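You operate a simulated robot arm through the tools that you are given. There is no shell and no other tool. Be economical: measure what you need, move in short steps, check, and stop when the job is done.

The job below is to be done with a simulated robot arm. You get a single attempt, and the scene is never put back.

Task
Ladle two ladles of hot soup into the blue bowl.
Fine: the lid waits on the serving tray and ends seated on the pot; the ladle ends on its coaster; the other bowl stays empty. Hold the lid by its knob: pot and soup are hot and scald. Spill no more than 8 ml a pour or dip. China and glass break when dropped, knocked or squeezed. Drop and topple nothing.
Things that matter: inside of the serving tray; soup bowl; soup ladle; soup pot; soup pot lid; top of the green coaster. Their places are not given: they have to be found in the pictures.

Only the result counts: the job must be done as asked and must still hold three seconds after the hand-in. Knocking over, shifting, dropping, spilling or breaking anything else fails it. Lids that push on must go on centred and level and be pressed home; caps that screw on are set level and turned clockwise until they are tight.

Robot
A 6-joint arm with a two-finger parallel gripper, fixed in place. Base frame: the origin is at the foot of the arm, x ahead of it, y to its left, z up; the work surface is at about z = 0.75. Readings come in m, rad, newtons and seconds.
With the tool pointing down near the work surface it reaches from about 0.16 to 0.74 m from the base axis. Its first joint turns from -2.897 to 2.897 rad. Payload 3.91 kg.
Tool frame: the origin (TCP) lies between the finger pads and is the grasp point; the fingertips stand 0.03 m ahead of it; z points along the fingers, y is the line along which they close. Largest opening 0.11 m; finger width 0.02, thickness 0.01; the body of the gripper, 0.048 by 0.112 m, starts 0.055 m behind the TCP.
Orientation is told as [roll, pitch, yaw] about the base's x, y, z axes, in that order, counted from this pose: with the fingers straight down and closing along the base's y, the tool's x points along the base's -x, its y along +y and its z along -z.

Tools
- The arm moves only by the tool jog_arm. Its argument "plan" is a list of rows, each an object (a shift or turn left out is 0, a gripper value left out holds the last) with "travel": the shift along the tool's x, y, z in m, a list of three; "turn": the turn, a rotation vector about the tool's x, y, z in degrees, a list of three. In form: [{"travel": [x, y, z], "turn": [ax, ay, az]}, ...]. A call has 1 to 20 rows; each row is the pose to reach, as a shift and turn from the pose commanded when the call began, along the tool's axes at that moment. "hand" is the closure in counts, from 0 (fully open) to 255 (shut), set as the call begins (left out, the last holds). A row lasts 0.2 s, in which the tool goes at most 0.05 m and 0.15 rad; a call with a longer step from one row to the next is refused whole, and so is a gripper value outside its range. A pose out of reach is approached as far as the arm can. The call stops where the force on the tool passes 40 N (or 10 N more than at its start, if that is more) or the arm is blocked; 0.2 s more then pass. Each finger travels about 0.045 m/s and halts on what it meets, pressing with about 33 N; the grip force reading is that of the motor and also rises with nothing between the fingers. The clock runs only during rows and for 0.2 s after the last one: add rows that repeat a pose to give the fingers time. The reply holds the time, the measured pose of the TCP, the force on the tool along the base axes, the opening and the grip force, in the units named above and with some noise, with the torque about the TCP (base axes, N m) and any sound that the robot's microphone picked up, and new pictures: "pictures" is both (left out), scene, wrist or none.
- Cameras (640 x 400 px; columns grow to the right, rows downward): "scene" is fixed at [0.2381, -0.6474, 1.5414]; the picture's right is [0.85, -0.52, 0.00], its down [-0.35, -0.58, -0.74] and it looks along [0.38, 0.63, -0.68] (base axes); focal length 328 px, centre (320, 200). "wrist" rides on the gripper at [0.071, 0.021, -0.107] in the tool frame; the picture's right is [-0.29, 0.96, 0.00], its down [-0.76, -0.23, -0.61] and it looks along [-0.58, -0.18, 0.79] (tool axes); focal length 243 px, centre (320, 200).
- move_column(by): slides the trunk up (or, below 0, down) by that many m; the arm rides with it, the base frame stays. It gives what a move gives, with no picture.
- point_at(camera, pixels): for up to 12 pixels [column, row] of the newest picture of that camera ("zoom" is the newest enlarged one), the place [x, y, z] in the base frame of the surface seen there, good to about 0.003 m, but the place of the scene camera against the robot may be out by one fixed shift of up to 0.025 m in any direction. No time passes.
- zoom(camera, box): a new picture of the part [left, top, right, bottom] of that camera's present view, enlarged. No time passes.
- sign_off(): hands the job in; it is judged then, once.

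Keep the steps short. Do not move on a guess: measure, check each grasp and each placing, and mend mistakes. In all there are 80 turns and 200 pictures (those below and enlarged ones count). Leave the gripper open and the arm clear of the work at the hand-in unless told otherwise, and finish with a single line.

The tools are called after "Emit:" as a command line: name --argument value ..., lists and objects as JSON in quotes. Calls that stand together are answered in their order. jog_arm: Moves the arm, as the interface text tells. Its arguments: {"type":"object","properties":{"plan":{"type":"array","items":{"type":"object","properties":{"travel":{"type":"array","items":{"type":"number"}},"turn":{"type":"array","items":{"type":"number"}}}}},"hand":{"type":"number"},"pictures":{"type":"string","enum":["both","scene","wrist","none"]}},"required":["plan"]} The other tools are called the same way: move_column (by) slides the trunk up or down; point_at (camera, pixels) gives the place of the surface under pixels of a picture; zoom (camera, box) takes an enlarged picture of a part of a camera's view; sign_off () hands the job in.

At the start:

```text
t: 0.0
tool_pos: [0.3654, 0.0448, 1.1451]
tcp_rot: [0.0, 0.0, -0.001]
ft_force: [0.3, 0.8, -0.1]
moment: [0.02, 0.02, 0.02]
gripper_width: 0.1099
grip_force: 0.1
trunk travel left (down, up): [-0.525, 0.065]
```

scene: 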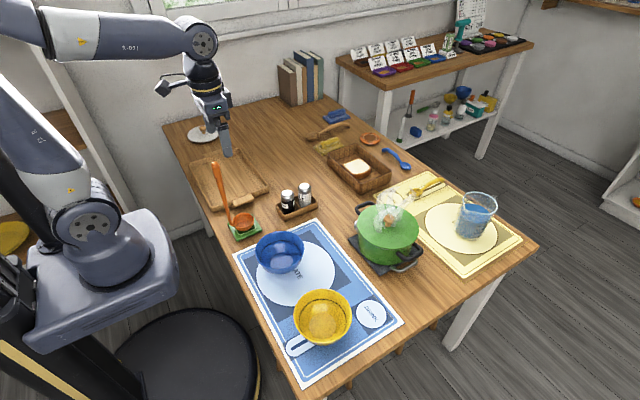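
wrist: 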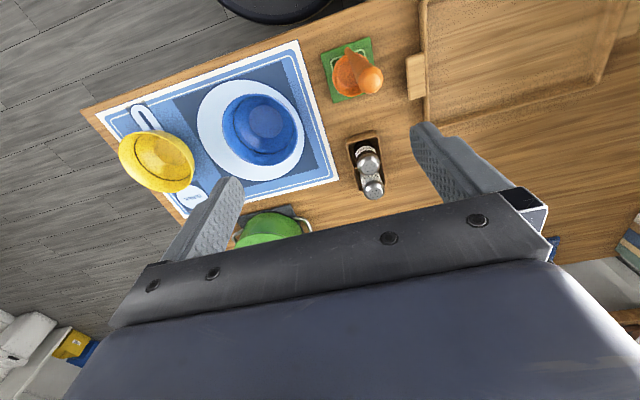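

I see the pot with its lid at about (388,230), the ladle standing on its green coaster at (240,225), the tray at (228,180), and the blue bowl at (280,253). I'll enlarge these areas before measuring them.

Emit:
zoom --camera "scene" --box '[330, 170, 450, 280]'

Emit:
zoom --camera "scene" --box '[180, 140, 320, 250]'

Emit:
zoom --camera "wrist" --box '[300, 20, 460, 120]'

Emit:
point_at --camera "scene" --pixels '[[390, 216], [388, 232], [358, 207], [417, 238], [280, 253], [214, 160], [230, 213], [245, 220], [256, 233], [225, 185], [323, 315], [350, 250]]'

Emit:
point_at --camera "wrist" --pixels '[[268, 122], [225, 110], [303, 130], [270, 92], [372, 78], [335, 85], [345, 50], [328, 60], [372, 42], [500, 50], [450, 105], [280, 225]]'

```text
3.64 times, centred on (390, 225) of scene
```

zoom: 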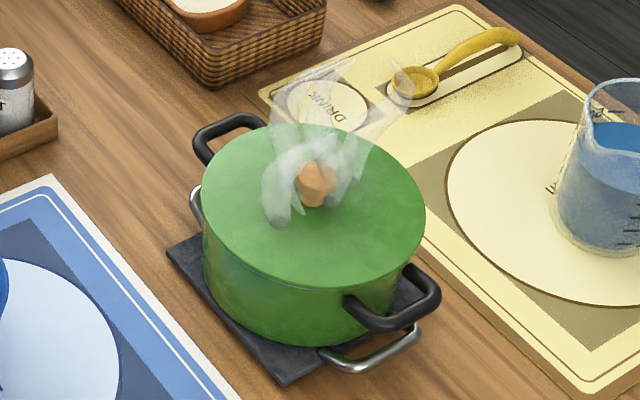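

```text
3.64 times, centred on (250, 195) of scene
```

zoom: 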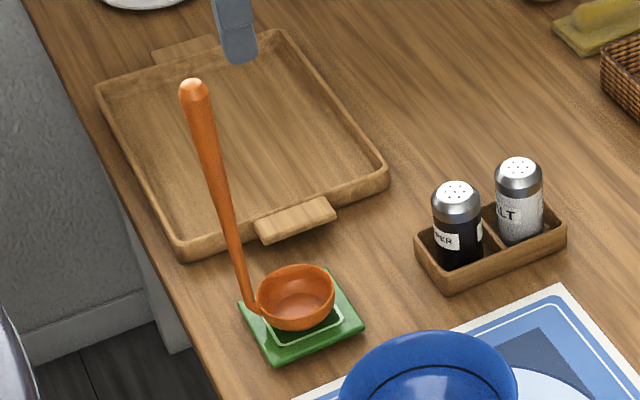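

```text
4.00 times, centred on (380, 70) of wrist
```

zoom: 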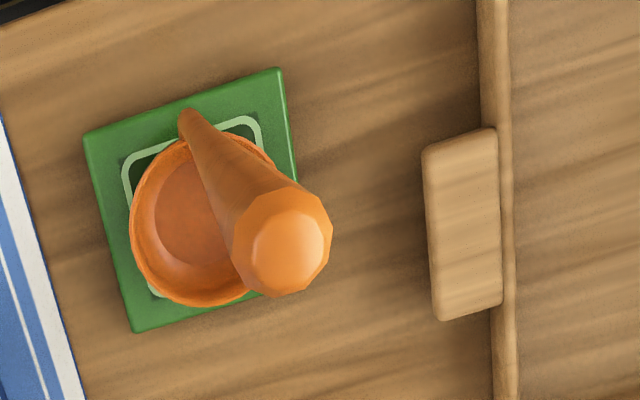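

```text
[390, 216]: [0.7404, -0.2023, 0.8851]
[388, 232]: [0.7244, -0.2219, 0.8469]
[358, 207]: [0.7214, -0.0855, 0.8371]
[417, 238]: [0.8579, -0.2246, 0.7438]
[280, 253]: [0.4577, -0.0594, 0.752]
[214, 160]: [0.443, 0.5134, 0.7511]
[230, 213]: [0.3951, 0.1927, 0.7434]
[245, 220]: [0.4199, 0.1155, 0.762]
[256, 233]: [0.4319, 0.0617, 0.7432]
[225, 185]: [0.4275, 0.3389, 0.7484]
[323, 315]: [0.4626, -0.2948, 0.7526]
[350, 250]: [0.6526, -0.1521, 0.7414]
```

```text
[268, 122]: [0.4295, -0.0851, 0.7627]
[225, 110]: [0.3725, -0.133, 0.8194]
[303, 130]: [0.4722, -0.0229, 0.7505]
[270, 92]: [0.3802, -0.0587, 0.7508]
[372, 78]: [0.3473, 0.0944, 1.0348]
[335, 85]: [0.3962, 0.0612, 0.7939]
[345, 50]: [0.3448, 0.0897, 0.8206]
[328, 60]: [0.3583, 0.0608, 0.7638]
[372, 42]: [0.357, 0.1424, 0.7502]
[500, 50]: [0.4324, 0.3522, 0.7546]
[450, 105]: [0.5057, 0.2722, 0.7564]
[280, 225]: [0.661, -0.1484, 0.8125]
```

Next I'll measure the ladle and coaster in the wrist zoom, and compare the same features in the scene view to find its fixed shift.

Emit:
point_at --camera "zoom" --pixels '[[290, 250], [186, 115], [215, 170], [84, 133], [280, 68], [135, 330], [195, 220], [190, 300], [135, 200], [425, 150], [440, 320], [240, 210]]'

Emit:
point_at --camera "scene" --pixels '[[216, 163], [217, 166], [234, 227], [231, 224], [242, 239], [272, 229], [258, 213], [244, 216], [389, 220], [388, 222], [361, 207], [404, 260]]'

Emit:
zoom --camera "scene" --box '[190, 150, 280, 250]'

```text
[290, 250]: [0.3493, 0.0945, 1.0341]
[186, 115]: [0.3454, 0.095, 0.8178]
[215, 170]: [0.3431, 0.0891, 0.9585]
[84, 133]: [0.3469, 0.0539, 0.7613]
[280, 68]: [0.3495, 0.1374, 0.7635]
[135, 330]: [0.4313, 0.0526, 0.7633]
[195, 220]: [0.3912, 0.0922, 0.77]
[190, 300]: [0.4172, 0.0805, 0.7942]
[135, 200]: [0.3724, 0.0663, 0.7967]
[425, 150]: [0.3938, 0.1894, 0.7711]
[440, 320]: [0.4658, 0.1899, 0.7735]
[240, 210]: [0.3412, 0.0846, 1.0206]
```

```text
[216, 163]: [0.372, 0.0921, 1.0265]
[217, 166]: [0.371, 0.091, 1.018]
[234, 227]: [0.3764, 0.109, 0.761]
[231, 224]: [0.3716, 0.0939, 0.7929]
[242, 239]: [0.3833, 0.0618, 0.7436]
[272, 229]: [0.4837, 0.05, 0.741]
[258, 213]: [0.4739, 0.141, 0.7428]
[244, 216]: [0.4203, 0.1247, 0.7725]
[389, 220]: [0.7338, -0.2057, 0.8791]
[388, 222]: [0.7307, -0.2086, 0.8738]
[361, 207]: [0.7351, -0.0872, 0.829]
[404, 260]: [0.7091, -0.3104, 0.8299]
```

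```text
4.00 times, centred on (235, 200) of scene
```

zoom: 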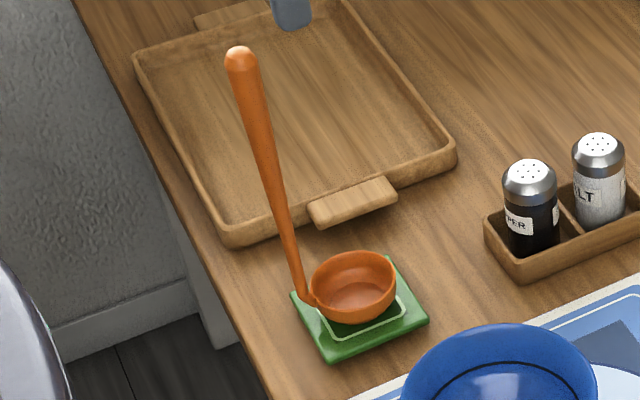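

Comparing the ladle tip in both views (wrist [0.349,0.094,1.034], scene [0.372,0.092,1.027]) gives a scene-to-true shift of about (-0.023, 0, +0.008). The knob should then be near (0.711,-0.208,0.885). I'll move high over the pot so the wrist camera can see it.

Emit:
jog_arm --plan '[{"travel": [-0.027, -0.031, 0.005]}, {"travel": [-0.055, -0.062, 0.01]}, {"travel": [-0.082, -0.093, 0.015]}, {"travel": [-0.11, -0.124, 0.02]}, {"travel": [-0.137, -0.155, 0.025]}, {"travel": [-0.165, -0.186, 0.03]}, {"travel": [-0.192, -0.217, 0.035]}, {"travel": [-0.22, -0.245, 0.04]}, {"travel": [-0.22, -0.245, 0.04]}]'

```text
t: 2.0
tool_pos: [0.5852, -0.201, 1.105]
tcp_rot: [0.002, 0.0, 0.0]
ft_force: [0.8, -0.4, -0.2]
moment: [-0.01, 0.0, 0.05]
gripper_width: 0.1098
grip_force: 0.0
trunk travel left (down, up): [-0.525, 0.065]
```

scene: 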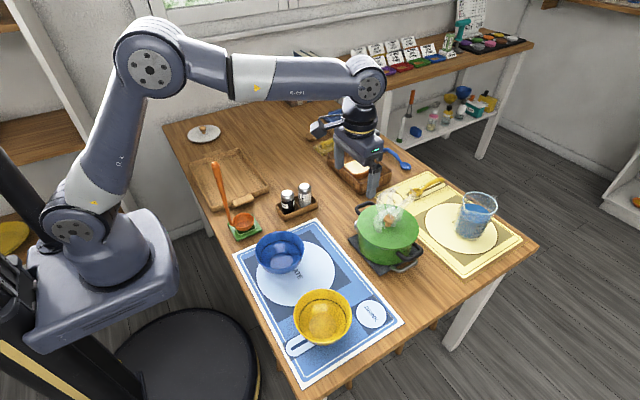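
wrist: 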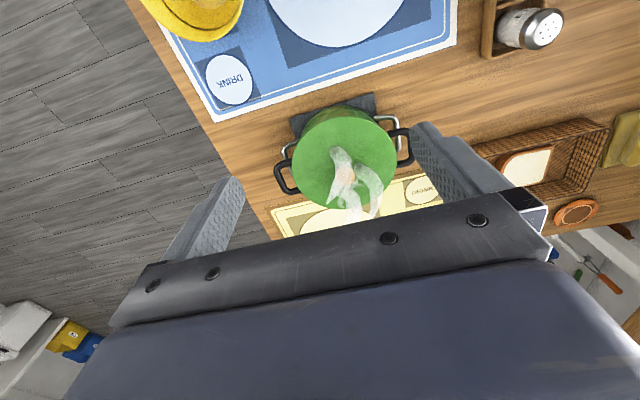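

The pot is centred in the wrist view, with the knob at about (347,175). I'll zoom there and measure the knob, lid rim and handles.

Emit:
zoom --camera "wrist" --box '[265, 85, 425, 225]'

Emit:
point_at --camera "wrist" --pixels '[[347, 175], [345, 180], [350, 172], [298, 170], [395, 150], [340, 112], [345, 205], [300, 150], [390, 175], [285, 178], [408, 145], [342, 142]]'

```text
2.86 times, centred on (345, 155) of wrist
```

zoom: 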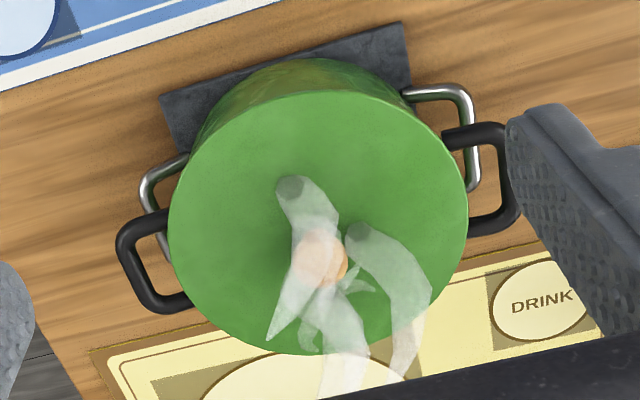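

```text
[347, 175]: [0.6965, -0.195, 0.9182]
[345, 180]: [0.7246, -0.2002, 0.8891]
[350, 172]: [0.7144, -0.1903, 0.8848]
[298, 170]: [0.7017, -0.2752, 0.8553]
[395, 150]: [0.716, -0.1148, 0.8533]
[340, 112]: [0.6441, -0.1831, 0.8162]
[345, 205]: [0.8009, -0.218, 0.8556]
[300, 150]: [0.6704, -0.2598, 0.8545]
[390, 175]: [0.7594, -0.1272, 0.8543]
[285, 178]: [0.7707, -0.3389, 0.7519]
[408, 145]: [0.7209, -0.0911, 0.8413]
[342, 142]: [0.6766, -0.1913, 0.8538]
```

The lid plane is at about z = 0.854. I'll measure points just inside the lid rim and on the knob in the zoom.

Emit:
point_at --camera "zoom" --pixels '[[172, 230], [464, 225], [320, 96], [315, 350], [215, 130], [425, 320], [210, 320], [430, 135], [338, 258], [325, 270], [312, 282], [340, 272]]'

```text
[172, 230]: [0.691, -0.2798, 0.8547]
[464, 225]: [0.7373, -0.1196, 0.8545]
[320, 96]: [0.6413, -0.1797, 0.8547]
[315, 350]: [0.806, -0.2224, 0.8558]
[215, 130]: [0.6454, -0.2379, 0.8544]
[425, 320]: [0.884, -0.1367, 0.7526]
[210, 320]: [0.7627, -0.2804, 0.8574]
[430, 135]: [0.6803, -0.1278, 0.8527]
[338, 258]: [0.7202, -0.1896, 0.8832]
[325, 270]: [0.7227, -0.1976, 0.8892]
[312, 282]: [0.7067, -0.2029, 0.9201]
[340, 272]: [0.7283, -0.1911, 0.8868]
```

The rim fit puts the lid centre at (0.7235,-0.202) with radius 0.085. The knob is at about (0.723,-0.200) with its top at 0.889. Next I'll go above the knob at z = 1.0, which also checks the reach, since this is about 0.75 m out.

Emit:
jog_arm --plan '[{"travel": [-0.035, 0, 0.02]}, {"travel": [-0.07, 0, 0.04]}, {"travel": [-0.105, 0.0, 0.06]}, {"travel": [-0.138, 0.0, 0.08]}, {"travel": [-0.138, 0.0, 0.105]}, {"travel": [-0.138, 0.0, 0.105]}]'

```text
t: 3.4
tool_pos: [0.7193, -0.1999, 0.9982]
tcp_rot: [-0.001, -0.002, 0.002]
ft_force: [1.4, -0.1, -0.8]
moment: [0.02, 0.0, -0.01]
gripper_width: 0.1101
grip_force: 0.0
out of reach, approached as far as the arm can: row 4, 5, 6
trunk travel left (down, up): [-0.525, 0.065]
```

scene: 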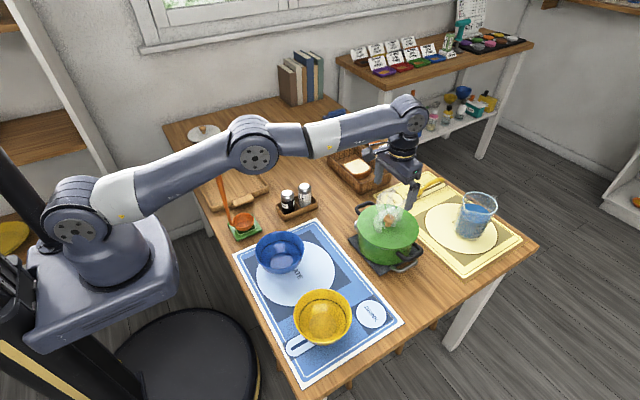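
wrist: 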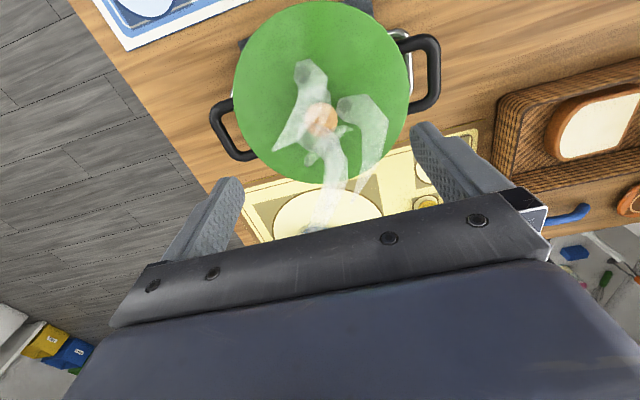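

I stopped 4 mm short in x, so reach is marginal but may improve lower down. I'll re-measure the knob and rim from here.

Emit:
zoom --camera "wrist" --box '[225, 0, 425, 190]'

Emit:
point_at --camera "wrist" --pixels '[[237, 90], [407, 85], [320, 4], [318, 178], [316, 123], [320, 128], [332, 124], [320, 112], [260, 30], [390, 40], [265, 150], [335, 128]]'

```text
2.11 times, centred on (325, 95) of wrist
```

zoom: 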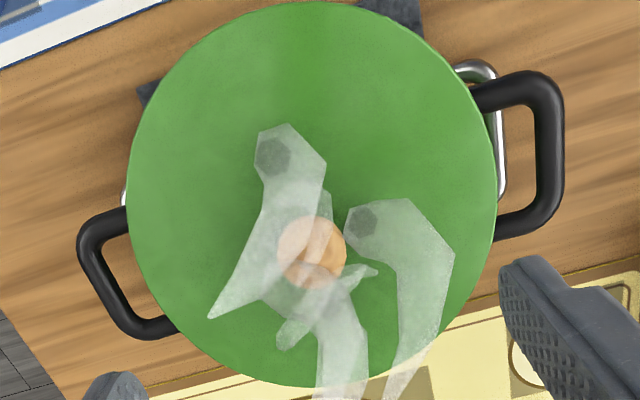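

```text
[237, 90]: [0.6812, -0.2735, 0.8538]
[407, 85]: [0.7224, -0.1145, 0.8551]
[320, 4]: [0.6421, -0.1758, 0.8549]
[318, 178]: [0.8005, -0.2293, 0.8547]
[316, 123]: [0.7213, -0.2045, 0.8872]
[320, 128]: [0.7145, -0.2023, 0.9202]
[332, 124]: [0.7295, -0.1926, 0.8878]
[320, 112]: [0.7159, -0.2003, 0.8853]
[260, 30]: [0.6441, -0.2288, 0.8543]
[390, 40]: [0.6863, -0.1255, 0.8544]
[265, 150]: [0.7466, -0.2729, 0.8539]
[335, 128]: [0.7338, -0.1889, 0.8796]
```

The refit gives a centre of (0.722,-0.200), and the TCP at (0.719,-0.200) is well placed over it. I'll go straight down to z ≈ 0.90 and check again.

Emit:
jog_arm --plan '[{"travel": [0, 0, 0.025]}, {"travel": [0, 0, 0.05]}, {"travel": [0, 0, 0.075]}, {"travel": [0, 0, 0.098]}, {"travel": [0, 0, 0.098]}]' --pictures "both"

```text
t: 4.6
tool_pos: [0.7197, -0.1991, 0.9]
tcp_rot: [0.0, 0.001, 0.0]
ft_force: [-0.7, -0.5, 0.0]
moment: [-0.01, -0.02, -0.01]
gripper_width: 0.1101
grip_force: 0.0
trunk travel left (down, up): [-0.525, 0.065]
```

scene: 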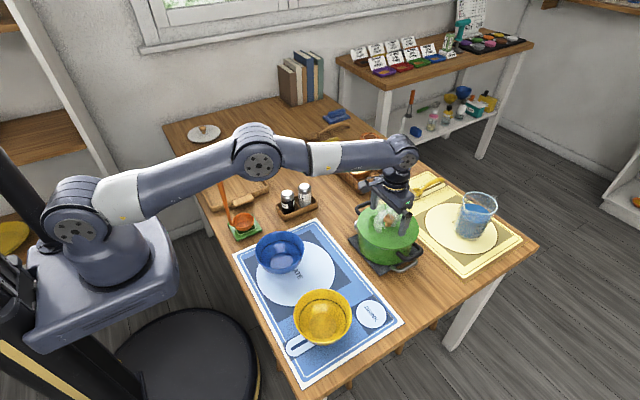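
wrist: 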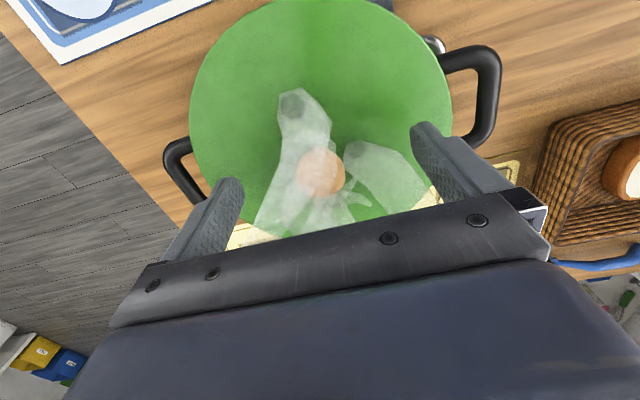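

The pose is now inside reach. I'll nudge +3 mm in x and 9 mm down so the tips sit just above the lid, at about 0.861.

Emit:
jog_arm --plan '[{"travel": [-0.003, 0.0005, 0.005]}, {"travel": [-0.003, 0.0005, 0.009]}]' --pictures "none"

Emit:
jog_arm --plan '[{}, {}, {}, {}, {}, {}, {}, {}]' --hand 255

```text
t: 5.2
tool_pos: [0.7216, -0.1979, 0.8921]
tcp_rot: [0.0, 0.0, -0.003]
ft_force: [0.1, -0.4, -0.2]
moment: [0.01, 0.04, 0.01]
gripper_width: 0.1101
grip_force: 0.0
trunk travel left (down, up): [-0.525, 0.065]
```

```text
t: 7.0
tool_pos: [0.7214, -0.199, 0.8919]
tcp_rot: [-0.001, 0.0, -0.001]
ft_force: [0.2, -0.6, -0.3]
moment: [-0.04, 0.01, -0.01]
gripper_width: 0.0303
grip_force: 32.9
trunk travel left (down, up): [-0.525, 0.065]
```

scene: 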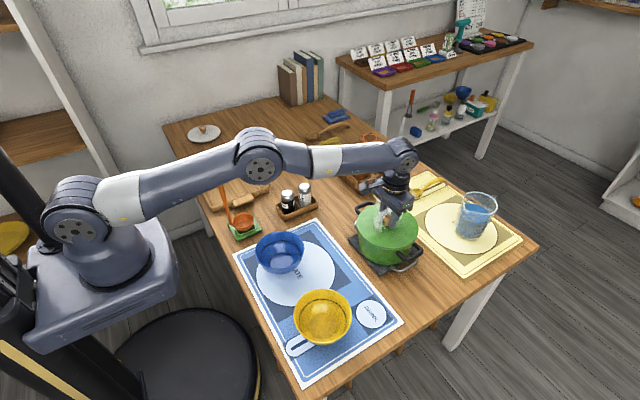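
wrist: 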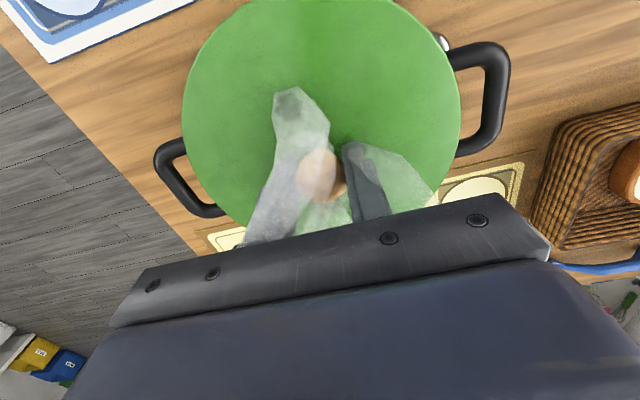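

The knob is held at 0.030 m width and 33 N. The seated reference TCP is (0.7214,-0.199,0.892). I'll lift slowly.

Emit:
jog_arm --plan '[{"travel": [0, 0, -0.006]}, {"travel": [0, 0, -0.013]}, {"travel": [0, 0, -0.025]}, {"travel": [0, 0, -0.04]}, {"travel": [0.005, 0, -0.06]}, {"travel": [0.01, 0, -0.08]}]'

```text
t: 8.4
tool_pos: [0.7123, -0.1986, 0.9705]
tcp_rot: [0.0, -0.001, 0.002]
ft_force: [-0.3, -0.6, -0.6]
moment: [-0.02, -0.02, -0.03]
gripper_width: 0.0001
grip_force: 33.0
trunk travel left (down, up): [-0.525, 0.065]
```

scene: 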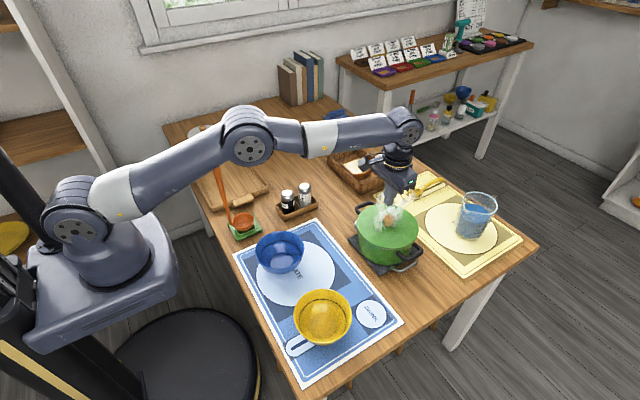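
wrist: 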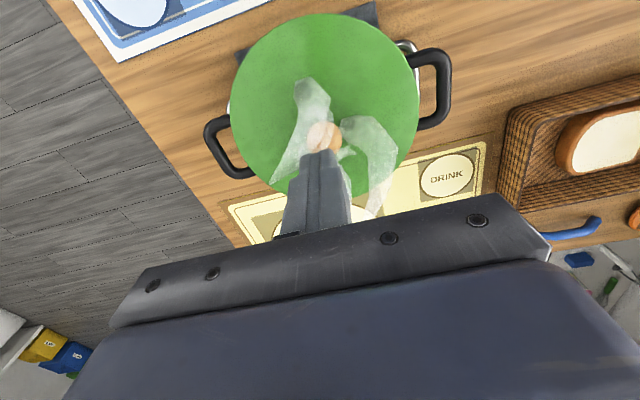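

The grip slipped off (width 0) and the lid is still on the pot. I'll look closely at the knob's shape and position.

Emit:
zoom --camera "wrist" --box '[285, 95, 365, 160]'

Emit:
zoom --camera "scene" --box '[360, 195, 420, 245]'

Emit:
point_at --camera "zoom" --pixels '[[290, 200], [305, 240], [310, 260], [320, 280], [330, 200], [270, 200], [300, 150], [200, 230], [450, 230], [300, 320], [300, 170], [300, 220]]'

```text
6.15 times, centred on (325, 128) of wrist
```

zoom: 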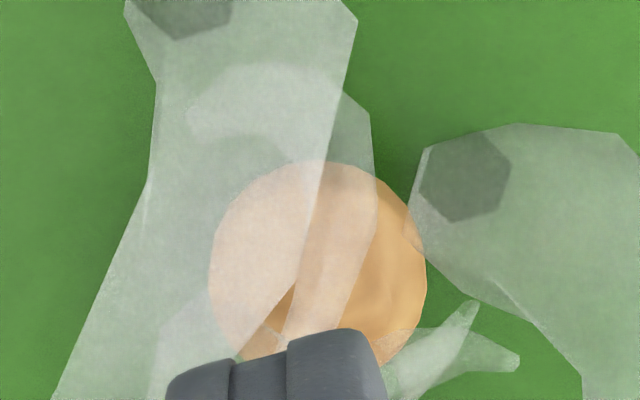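

```text
8.00 times, centred on (390, 220) of scene
```

zoom: 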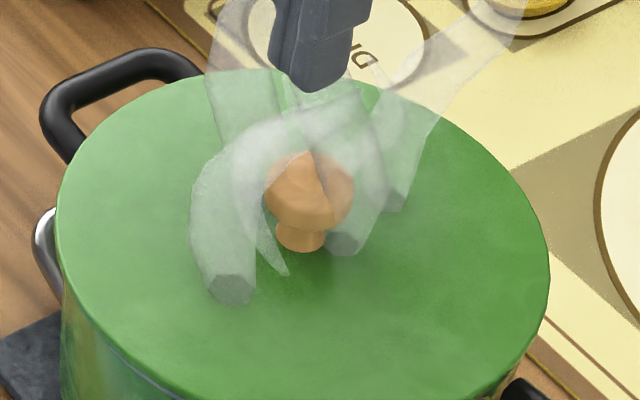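

```text
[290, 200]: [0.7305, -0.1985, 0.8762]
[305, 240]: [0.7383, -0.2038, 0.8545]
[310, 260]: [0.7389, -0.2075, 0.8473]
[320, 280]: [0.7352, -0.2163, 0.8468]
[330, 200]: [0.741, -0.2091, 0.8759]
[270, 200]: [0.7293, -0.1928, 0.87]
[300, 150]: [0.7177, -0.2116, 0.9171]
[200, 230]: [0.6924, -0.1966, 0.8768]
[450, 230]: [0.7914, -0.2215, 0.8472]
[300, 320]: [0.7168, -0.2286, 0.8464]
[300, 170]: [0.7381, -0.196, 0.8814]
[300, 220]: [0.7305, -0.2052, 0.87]
```

The knob is a ball about 0.03 m across on a thin stem, standing roughly 0.864–0.892. My pads only caught it near their tips. I'll open, go about 5 mm lower (tips at ~0.857), re-grip and lift in very small steps.

Emit:
jog_arm --plan '[{}, {}, {}, {}, {}, {}, {"travel": [-0.004, 0, 0]}, {"travel": [-0.01, -0.001, 0.02]}, {"travel": [-0.01, -0.001, 0.05]}, {"travel": [-0.01, -0.001, 0.078]}, {"travel": [-0.01, -0.001, 0.0835]}, {"travel": [-0.01, -0.001, 0.0835]}]' --hand 0

```text
t: 11.0
tool_pos: [0.7209, -0.2009, 0.8886]
tcp_rot: [0.001, 0.001, -0.002]
ft_force: [0.7, -0.4, 0.5]
moment: [0.0, 0.01, 0.0]
gripper_width: 0.1099
grip_force: 0.1
trunk travel left (down, up): [-0.525, 0.065]
```

scene: 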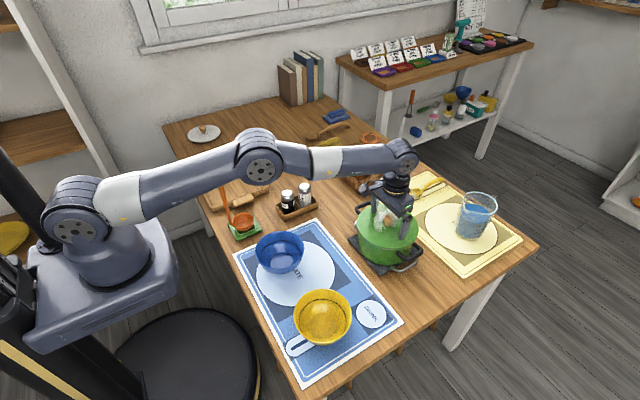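
wrist: 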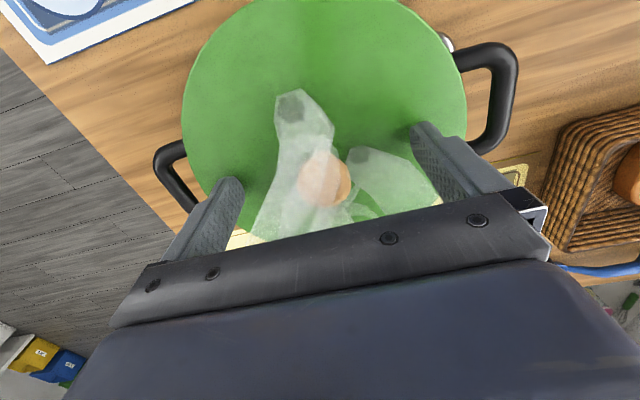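

I'll check how well the ball is centred between the fingers. The expected image position for a ball centred at TCP + 11 mm is about (321,177).

Emit:
zoom --camera "wrist" --box '[280, 140, 380, 220]'

```text
5.00 times, centred on (330, 180) of wrist
```

zoom: 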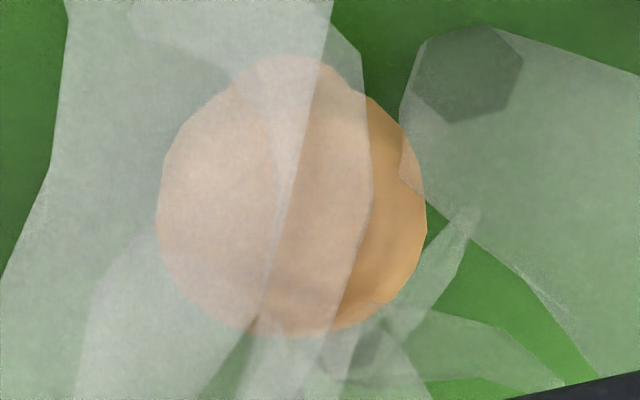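

The ball is centred at about (324,179), so it lies roughly 2 mm towards +x and +y. I'll correct for that, drop 1 mm, close, and then lift only a few millimetres while watching force and width.

Emit:
jog_arm --plan '[{"travel": [-0.0025, 0.002, 0.0015]}, {"travel": [-0.0025, 0.002, 0.0015]}]' --pictures "none"

Emit:
jog_arm --plan '[{}, {}, {}, {}, {}, {}, {}, {}]' --hand 255 --pictures "none"

Emit:
jog_arm --plan '[{"travel": [0, 0, -0.001]}, {"travel": [0, 0, -0.002]}, {"travel": [0, 0, -0.003]}]' --pictures "none"

```text
t: 11.6
tool_pos: [0.7244, -0.1976, 0.8864]
tcp_rot: [0.001, 0.0, 0.0]
ft_force: [0.3, -0.3, 0.1]
moment: [-0.02, 0.0, 0.0]
gripper_width: 0.11
grip_force: 0.0
trunk travel left (down, up): [-0.525, 0.065]
```

```text
t: 13.4
tool_pos: [0.7245, -0.1985, 0.8876]
tcp_rot: [0.001, 0.001, -0.001]
ft_force: [-0.2, -0.6, 2.1]
moment: [0.09, 0.04, -0.01]
gripper_width: 0.0303
grip_force: 32.8
trunk travel left (down, up): [-0.525, 0.065]
```

```text
t: 14.2
tool_pos: [0.7245, -0.1966, 0.889]
tcp_rot: [0.001, 0.0, -0.001]
ft_force: [0.3, -0.1, -1.5]
moment: [0.01, 0.01, 0.0]
gripper_width: 0.03
grip_force: 33.1
trunk travel left (down, up): [-0.525, 0.065]
```

Width is still 0.030. I'll keep lifting slowly.

Emit:
jog_arm --plan '[{"travel": [0, 0, -0.001]}, {"travel": [0, 0, -0.003]}, {"travel": [0, 0, -0.005]}]' --pictures "both"

```text
t: 15.0
tool_pos: [0.7238, -0.1983, 0.8938]
tcp_rot: [-0.001, 0.0, 0.0]
ft_force: [0.2, -0.2, -2.1]
moment: [0.04, 0.02, 0.01]
gripper_width: 0.03
grip_force: 33.0
trunk travel left (down, up): [-0.525, 0.065]
```

scene: 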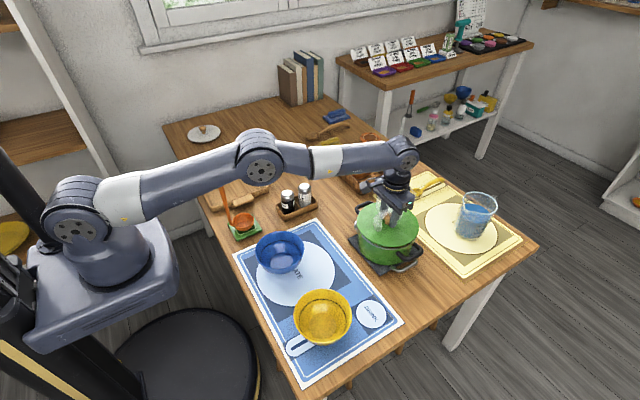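
wrist: 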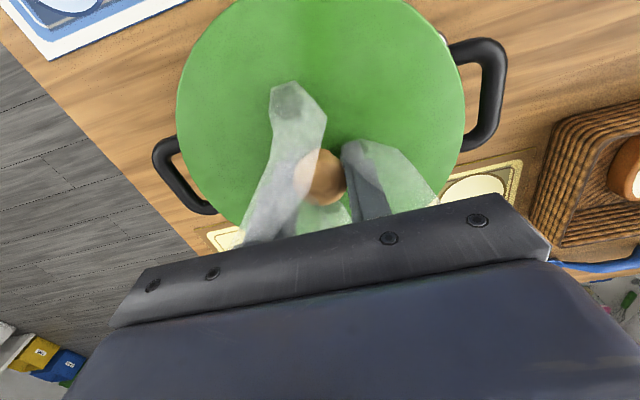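

Force −2.1 N and width 0.030 mean the lid is coming up with the hand. I'll continue up smoothly.

Emit:
jog_arm --plan '[{"travel": [0, 0, -0.002]}, {"travel": [0, 0, -0.006]}, {"travel": [0, 0, -0.012]}, {"travel": [0, 0, -0.02]}, {"travel": [0.004, 0, -0.028]}, {"travel": [0.01, 0, -0.036]}, {"travel": [0.016, 0, -0.044]}, {"travel": [0.022, 0, -0.052]}, {"travel": [0.028, 0, -0.06]}, {"travel": [0.034, 0, -0.066]}, {"travel": [0.038, 0, -0.068]}]'

```text
t: 17.4
tool_pos: [0.6877, -0.1978, 0.9626]
tcp_rot: [0.001, -0.001, -0.003]
ft_force: [0.6, 0.0, -0.9]
moment: [0.02, 0.0, 0.03]
gripper_width: 0.0302
grip_force: 33.0
trunk travel left (down, up): [-0.525, 0.065]
```

scene: 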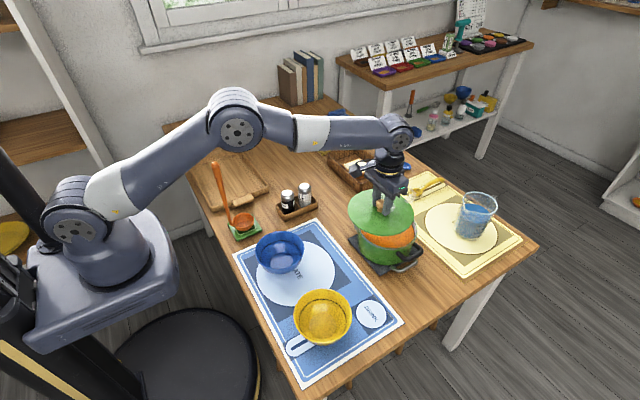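
wrist: 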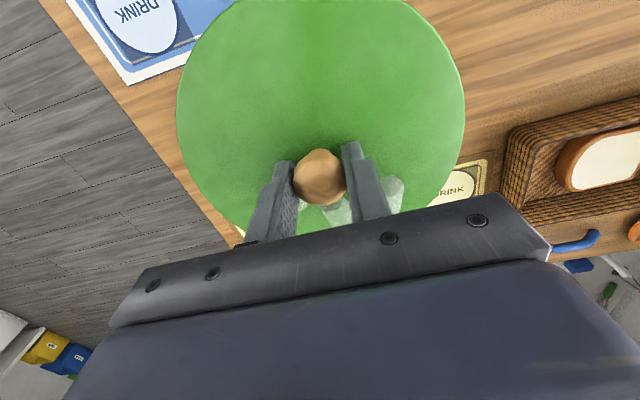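

The lid is held level by its knob, and the soup shows in the pot. Now I'll locate the tray corners in the scene view, along with the ladle and shakers so I can plan a route around them.

Emit:
zoom --camera "scene" --box '[180, 130, 330, 250]'

Emit:
point_at --camera "scene" --pixels '[[192, 165], [213, 206], [266, 188], [233, 182], [215, 200], [255, 186], [198, 170], [235, 206], [252, 200], [287, 192], [304, 186], [296, 208]]'

```text
3.33 times, centred on (255, 190) of scene
```

zoom: 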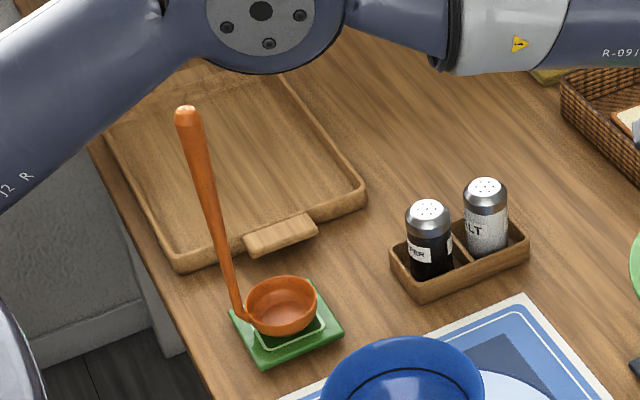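

```text
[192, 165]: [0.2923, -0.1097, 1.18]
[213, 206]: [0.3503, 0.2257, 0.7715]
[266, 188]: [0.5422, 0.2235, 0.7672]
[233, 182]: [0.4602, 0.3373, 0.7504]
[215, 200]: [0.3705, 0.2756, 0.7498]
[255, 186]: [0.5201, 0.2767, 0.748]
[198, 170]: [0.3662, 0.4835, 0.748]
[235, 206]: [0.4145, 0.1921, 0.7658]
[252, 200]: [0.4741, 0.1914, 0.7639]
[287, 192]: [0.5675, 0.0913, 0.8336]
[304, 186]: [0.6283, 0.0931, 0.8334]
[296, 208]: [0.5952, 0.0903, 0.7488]
```

The tray looks only slightly wider than the 0.17 m lid, so I need its inner width accurately. I'll sample across its walls in this zoom.

Emit:
point_at --camera "zoom" --pixels '[[126, 185], [132, 185], [138, 185], [145, 185], [152, 185], [310, 130], [316, 130], [322, 130], [328, 130], [333, 130], [336, 135], [345, 165]]'

Emit:
point_at --camera "zoom" --pixels '[[175, 262], [180, 255], [185, 250], [362, 195], [355, 190], [348, 185], [275, 220], [275, 212], [272, 207], [240, 310], [300, 290], [255, 365]]'

```text
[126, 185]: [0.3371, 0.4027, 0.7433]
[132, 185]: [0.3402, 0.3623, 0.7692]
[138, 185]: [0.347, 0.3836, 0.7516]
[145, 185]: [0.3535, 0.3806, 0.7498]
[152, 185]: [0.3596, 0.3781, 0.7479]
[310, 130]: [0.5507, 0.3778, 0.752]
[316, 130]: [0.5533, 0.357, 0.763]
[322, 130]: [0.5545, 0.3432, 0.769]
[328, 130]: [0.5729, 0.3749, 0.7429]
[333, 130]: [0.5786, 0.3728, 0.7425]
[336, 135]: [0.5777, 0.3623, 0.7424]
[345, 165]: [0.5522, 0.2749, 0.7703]
```

```text
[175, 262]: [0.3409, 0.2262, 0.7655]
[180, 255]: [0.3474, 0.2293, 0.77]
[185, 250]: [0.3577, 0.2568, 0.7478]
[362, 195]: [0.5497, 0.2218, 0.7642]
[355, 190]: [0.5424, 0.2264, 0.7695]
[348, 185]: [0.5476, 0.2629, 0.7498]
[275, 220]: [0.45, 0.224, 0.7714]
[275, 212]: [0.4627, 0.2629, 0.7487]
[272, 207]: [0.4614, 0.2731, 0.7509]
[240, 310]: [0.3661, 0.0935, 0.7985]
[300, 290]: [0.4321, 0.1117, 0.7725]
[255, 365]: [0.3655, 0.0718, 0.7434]
```

The rim-to-rim inner width is about 0.20 m, so the 0.17 m lid fits with roughly 15 mm on each side. The tray centre is at true x ≈ 0.431, and I'll aim for y ≈ 0.36. I'm carrying the lid up and over, clear of the shakers and ladle.

Emit:
jog_arm --plan '[{"travel": [0.006, 0.012, -0.01]}, {"travel": [0.016, 0.037, -0.022]}, {"travel": [0.027, 0.062, -0.034]}, {"travel": [0.038, 0.087, -0.046]}, {"travel": [0.048, 0.112, -0.056]}, {"travel": [0.059, 0.137, -0.064]}, {"travel": [0.07, 0.162, -0.07]}, {"travel": [0.08, 0.187, -0.075]}, {"travel": [0.091, 0.212, -0.077]}, {"travel": [0.102, 0.237, -0.077]}, {"travel": [0.112, 0.262, -0.077]}, {"travel": [0.122, 0.285, -0.077]}, {"travel": [0.128, 0.298, -0.077]}, {"travel": [0.128, 0.298, -0.077]}]' --pictures "scene"

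Emit:
jog_arm --plan '[{"travel": [0.007, 0.013, 0]}, {"travel": [0.018, 0.037, 0]}, {"travel": [0.03, 0.061, 0]}, {"travel": [0.042, 0.085, 0]}, {"travel": [0.054, 0.109, 0]}, {"travel": [0.066, 0.133, 0]}, {"travel": [0.078, 0.157, 0]}, {"travel": [0.09, 0.181, 0]}, {"travel": [0.102, 0.205, 0]}, {"travel": [0.114, 0.229, 0]}, {"travel": [0.123, 0.247, 0]}, {"travel": [0.129, 0.26, 0]}, {"travel": [0.129, 0.26, 0]}]'

```text
t: 20.4
tool_pos: [0.5591, 0.1006, 1.0405]
tcp_rot: [0.001, 0.001, -0.002]
ft_force: [-0.2, -0.8, -1.9]
moment: [0.0, 0.0, 0.01]
gripper_width: 0.03
grip_force: 33.1
trunk travel left (down, up): [-0.525, 0.065]
```

scene: 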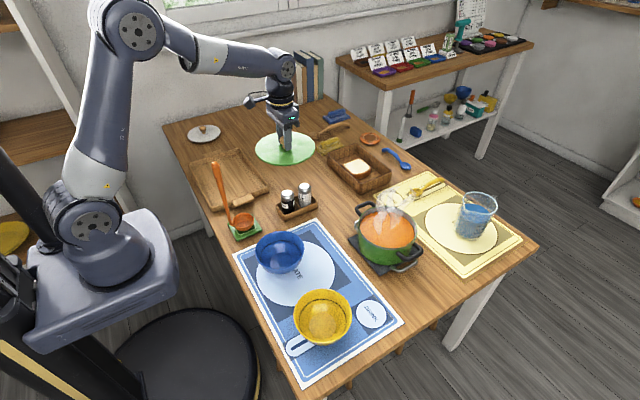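

```text
t: 23.2
tool_pos: [0.4302, 0.3599, 1.0395]
tcp_rot: [0.0, 0.0, -0.001]
ft_force: [-0.6, -0.4, -1.6]
moment: [0.0, 0.01, 0.0]
gripper_width: 0.0302
grip_force: 32.7
trunk travel left (down, up): [-0.525, 0.065]
```

scene: 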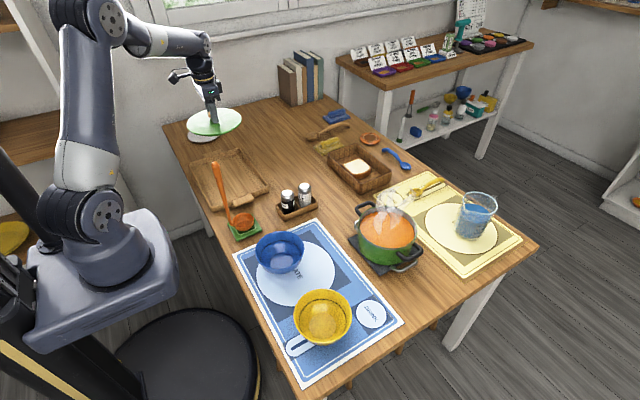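
wrist: 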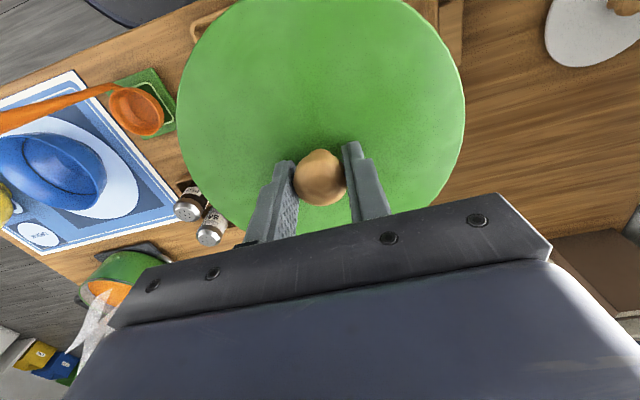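

The tray is now unobstructed in the scene, and both its end handles peek out past the lid in the wrist view. I'll measure both to fix the tray centre.

Emit:
zoom --camera "scene" --box '[170, 130, 290, 230]'

Emit:
point_at --camera "wrist" --pixels '[[195, 22], [198, 38], [215, 14], [448, 4], [455, 30], [442, 60], [430, 12], [135, 110], [155, 72], [172, 128], [112, 85], [460, 60]]'

Emit:
zoom --camera "wrist" --box '[100, 0, 260, 100]'

Emit:
zoom --camera "wrist" --box '[380, 0, 540, 100]'

```text
4.00 times, centred on (230, 180) of scene
```

zoom: 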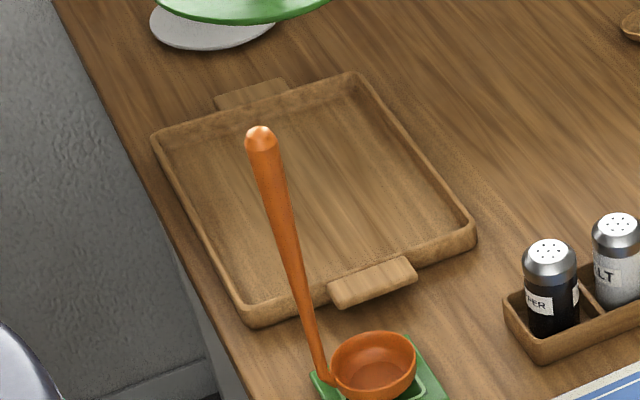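

```text
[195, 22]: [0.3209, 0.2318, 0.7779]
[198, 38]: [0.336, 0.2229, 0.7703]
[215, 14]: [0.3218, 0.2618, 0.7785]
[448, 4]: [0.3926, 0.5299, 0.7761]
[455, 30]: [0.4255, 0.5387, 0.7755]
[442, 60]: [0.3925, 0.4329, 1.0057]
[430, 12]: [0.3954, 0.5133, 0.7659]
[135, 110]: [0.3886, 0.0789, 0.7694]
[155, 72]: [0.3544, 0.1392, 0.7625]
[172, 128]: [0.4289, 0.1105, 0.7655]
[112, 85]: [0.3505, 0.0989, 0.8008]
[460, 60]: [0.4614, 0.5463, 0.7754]
```

```text
4.00 times, centred on (180, 50) of wrist
```

zoom: 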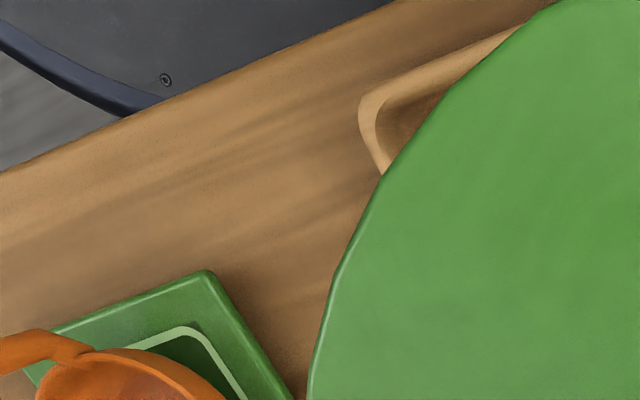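

```text
4.00 times, centred on (460, 50) of wrist
```

zoom: 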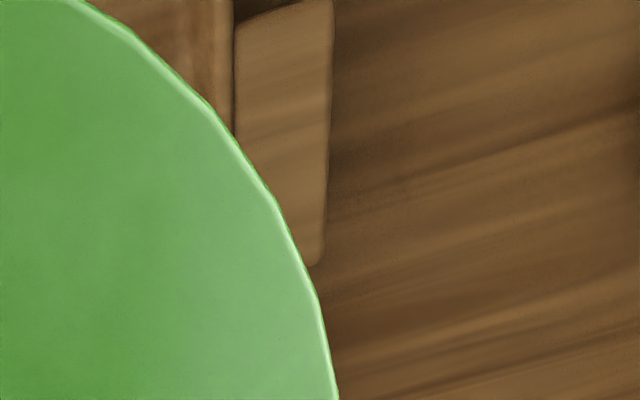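

The tray centre comes out at about (0.429,0.368), with the floor near 0.757. The lid at (0.430,0.360) is well inside. I'll lower it to about 30 mm above the expected contact.

Emit:
jog_arm --plan '[{"travel": [0, 0.003, 0.02]}, {"travel": [0, 0.005, 0.045]}, {"travel": [0, 0.005, 0.075]}, {"travel": [0, 0.005, 0.105]}, {"travel": [0, 0.005, 0.135]}, {"travel": [0, 0.005, 0.165]}, {"travel": [0, 0.005, 0.19]}, {"travel": [0, 0.005, 0.21]}, {"travel": [0, 0.005, 0.21]}]'

Emit:
zoom --camera "scene" --box '[170, 130, 290, 230]'

```text
t: 25.2
tool_pos: [0.4306, 0.3663, 0.8299]
tcp_rot: [0.0, 0.001, -0.002]
ft_force: [-0.3, -0.3, -0.9]
moment: [-0.02, 0.02, -0.03]
gripper_width: 0.0301
grip_force: 32.8
trunk travel left (down, up): [-0.525, 0.065]
```

scene: 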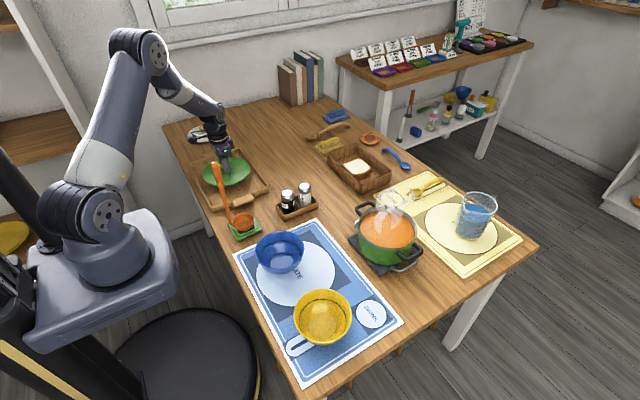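
wrist: 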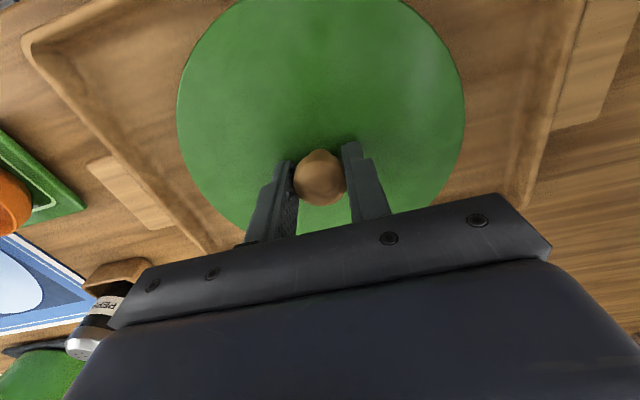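

```text
4.00 times, centred on (230, 180) of scene
```

zoom: 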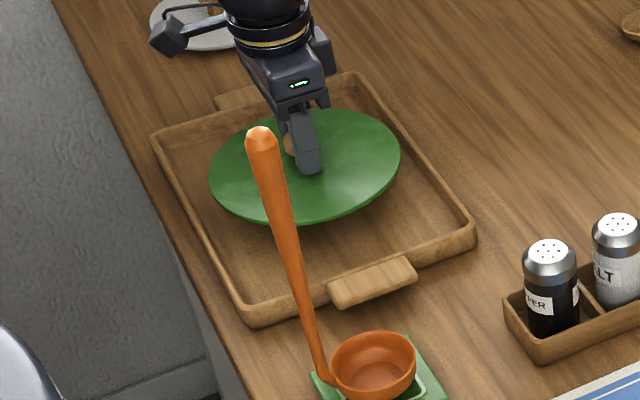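

The lid hangs level and centred over the tray floor. I'll lower it slowly and watch the force.

Emit:
jog_arm --plan '[{"travel": [0, 0, 0.003]}, {"travel": [0, 0, 0.006]}, {"travel": [0, 0, 0.009]}, {"travel": [0, 0, 0.012]}, {"travel": [0, 0, 0.015]}, {"travel": [0, 0, 0.018]}, {"travel": [0, 0, 0.018]}]' --pictures "none"

```text
t: 26.8
tool_pos: [0.4289, 0.3654, 0.8109]
tcp_rot: [0.0, 0.0, -0.002]
ft_force: [-1.1, -0.4, -1.0]
moment: [0.01, -0.01, 0.0]
gripper_width: 0.0301
grip_force: 33.1
trunk travel left (down, up): [-0.525, 0.065]
```

Emit:
jog_arm --plan '[{"travel": [0, 0, 0.0015]}, {"travel": [0, 0, 0.003]}, {"travel": [0, 0, 0.0045]}, {"travel": [0, 0, 0.006]}, {"travel": [0, 0, 0.006]}]' --pictures "none"

```text
t: 28.0
tool_pos: [0.4314, 0.3655, 0.8046]
tcp_rot: [0.0, -0.002, -0.002]
ft_force: [-0.5, 0.9, -1.8]
moment: [0.05, 0.0, 0.02]
gripper_width: 0.03
grip_force: 32.9
trunk travel left (down, up): [-0.525, 0.065]
```

There's no contact yet, so I'll continue down.

Emit:
jog_arm --plan '[{"travel": [0, 0, 0.0015]}, {"travel": [0, 0, 0.003]}, {"travel": [0, 0, 0.0045]}, {"travel": [0, 0, 0.006]}, {"travel": [0, 0, 0.006]}]' --pictures "both"

Emit:
zoom --camera "scene" --box '[180, 140, 280, 220]'

```text
t: 29.2
tool_pos: [0.43, 0.366, 0.8028]
tcp_rot: [0.003, -0.005, -0.001]
ft_force: [-0.5, -3.5, 34.5]
moment: [-0.33, 0.7, 0.0]
gripper_width: 0.0301
grip_force: 33.1
trunk travel left (down, up): [-0.525, 0.065]
```

scene: 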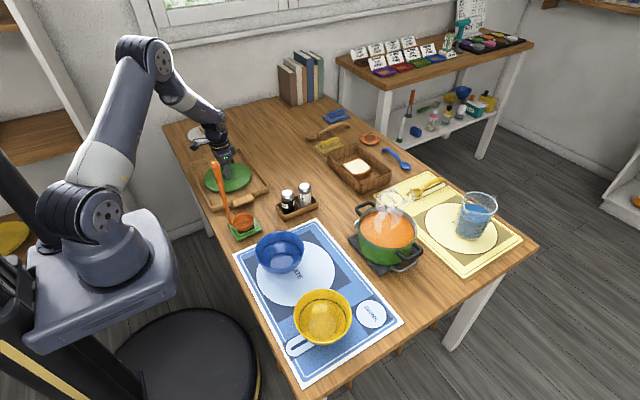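
wrist: 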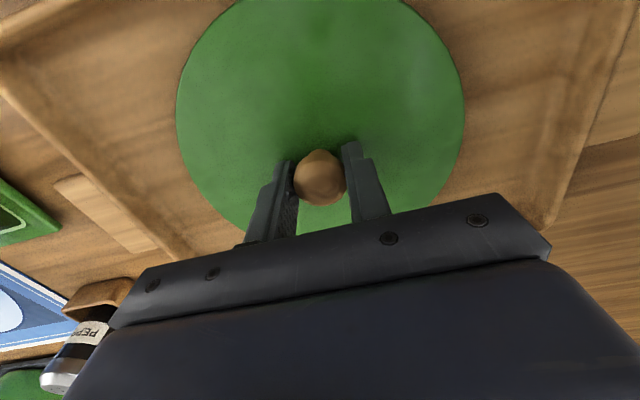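

```text
5.00 times, centred on (230, 180) of scene
```

zoom: 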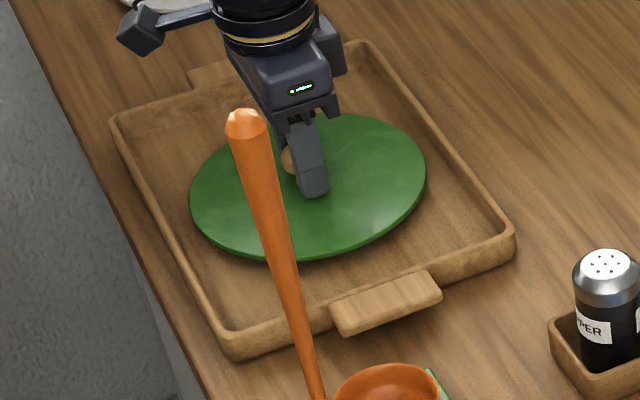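

It touched down at z ≈ 0.803 with 34 N. I'll ease up about 3.5 mm in command to unload, then open the hand.

Emit:
jog_arm --plan '[{"travel": [0, 0, -0.002]}, {"travel": [0, 0, -0.0035]}, {"travel": [0, 0, -0.0035]}]' --pictures "none"

Emit:
jog_arm --plan '[{}, {}, {}, {}, {}, {}, {}]' --hand 0 --pictures "none"

Emit:
jog_arm --plan '[{"travel": [0, 0, -0.02]}, {"travel": [0, 0, -0.06]}, {"travel": [0, 0, -0.1]}, {"travel": [0, 0, -0.145]}, {"travel": [0, 0, -0.19]}, {"travel": [0, 0, -0.235]}, {"travel": [0, 0, -0.275]}, {"travel": [0, 0, -0.275]}]'

```text
t: 30.0
tool_pos: [0.4305, 0.3658, 0.8016]
tcp_rot: [-0.001, 0.001, 0.0]
ft_force: [4.6, 2.0, 10.8]
moment: [-0.08, -0.9, 0.15]
gripper_width: 0.0299
grip_force: 33.1
trunk travel left (down, up): [-0.525, 0.065]
```

```text
t: 31.6
tool_pos: [0.43, 0.3656, 0.8031]
tcp_rot: [-0.001, 0.001, -0.002]
ft_force: [0.1, 0.0, 0.3]
moment: [-0.02, 0.0, 0.0]
gripper_width: 0.1101
grip_force: 0.1
trunk travel left (down, up): [-0.525, 0.065]
```

```text
t: 33.4
tool_pos: [0.4307, 0.3664, 1.0782]
tcp_rot: [-0.001, 0.0, -0.002]
ft_force: [0.2, -0.4, 0.8]
moment: [0.02, 0.0, 0.03]
gripper_width: 0.1101
grip_force: 0.1
trunk travel left (down, up): [-0.525, 0.065]
```

scene: 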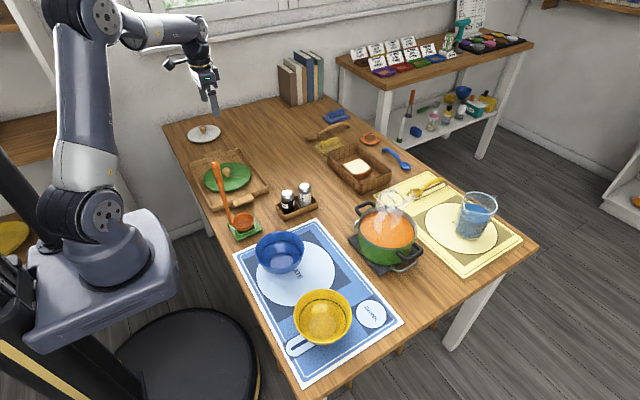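
wrist: 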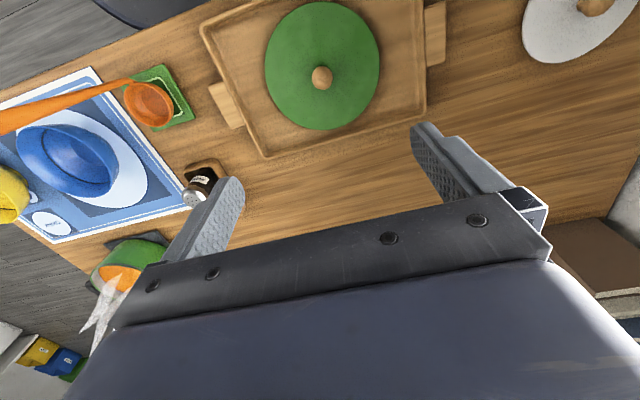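

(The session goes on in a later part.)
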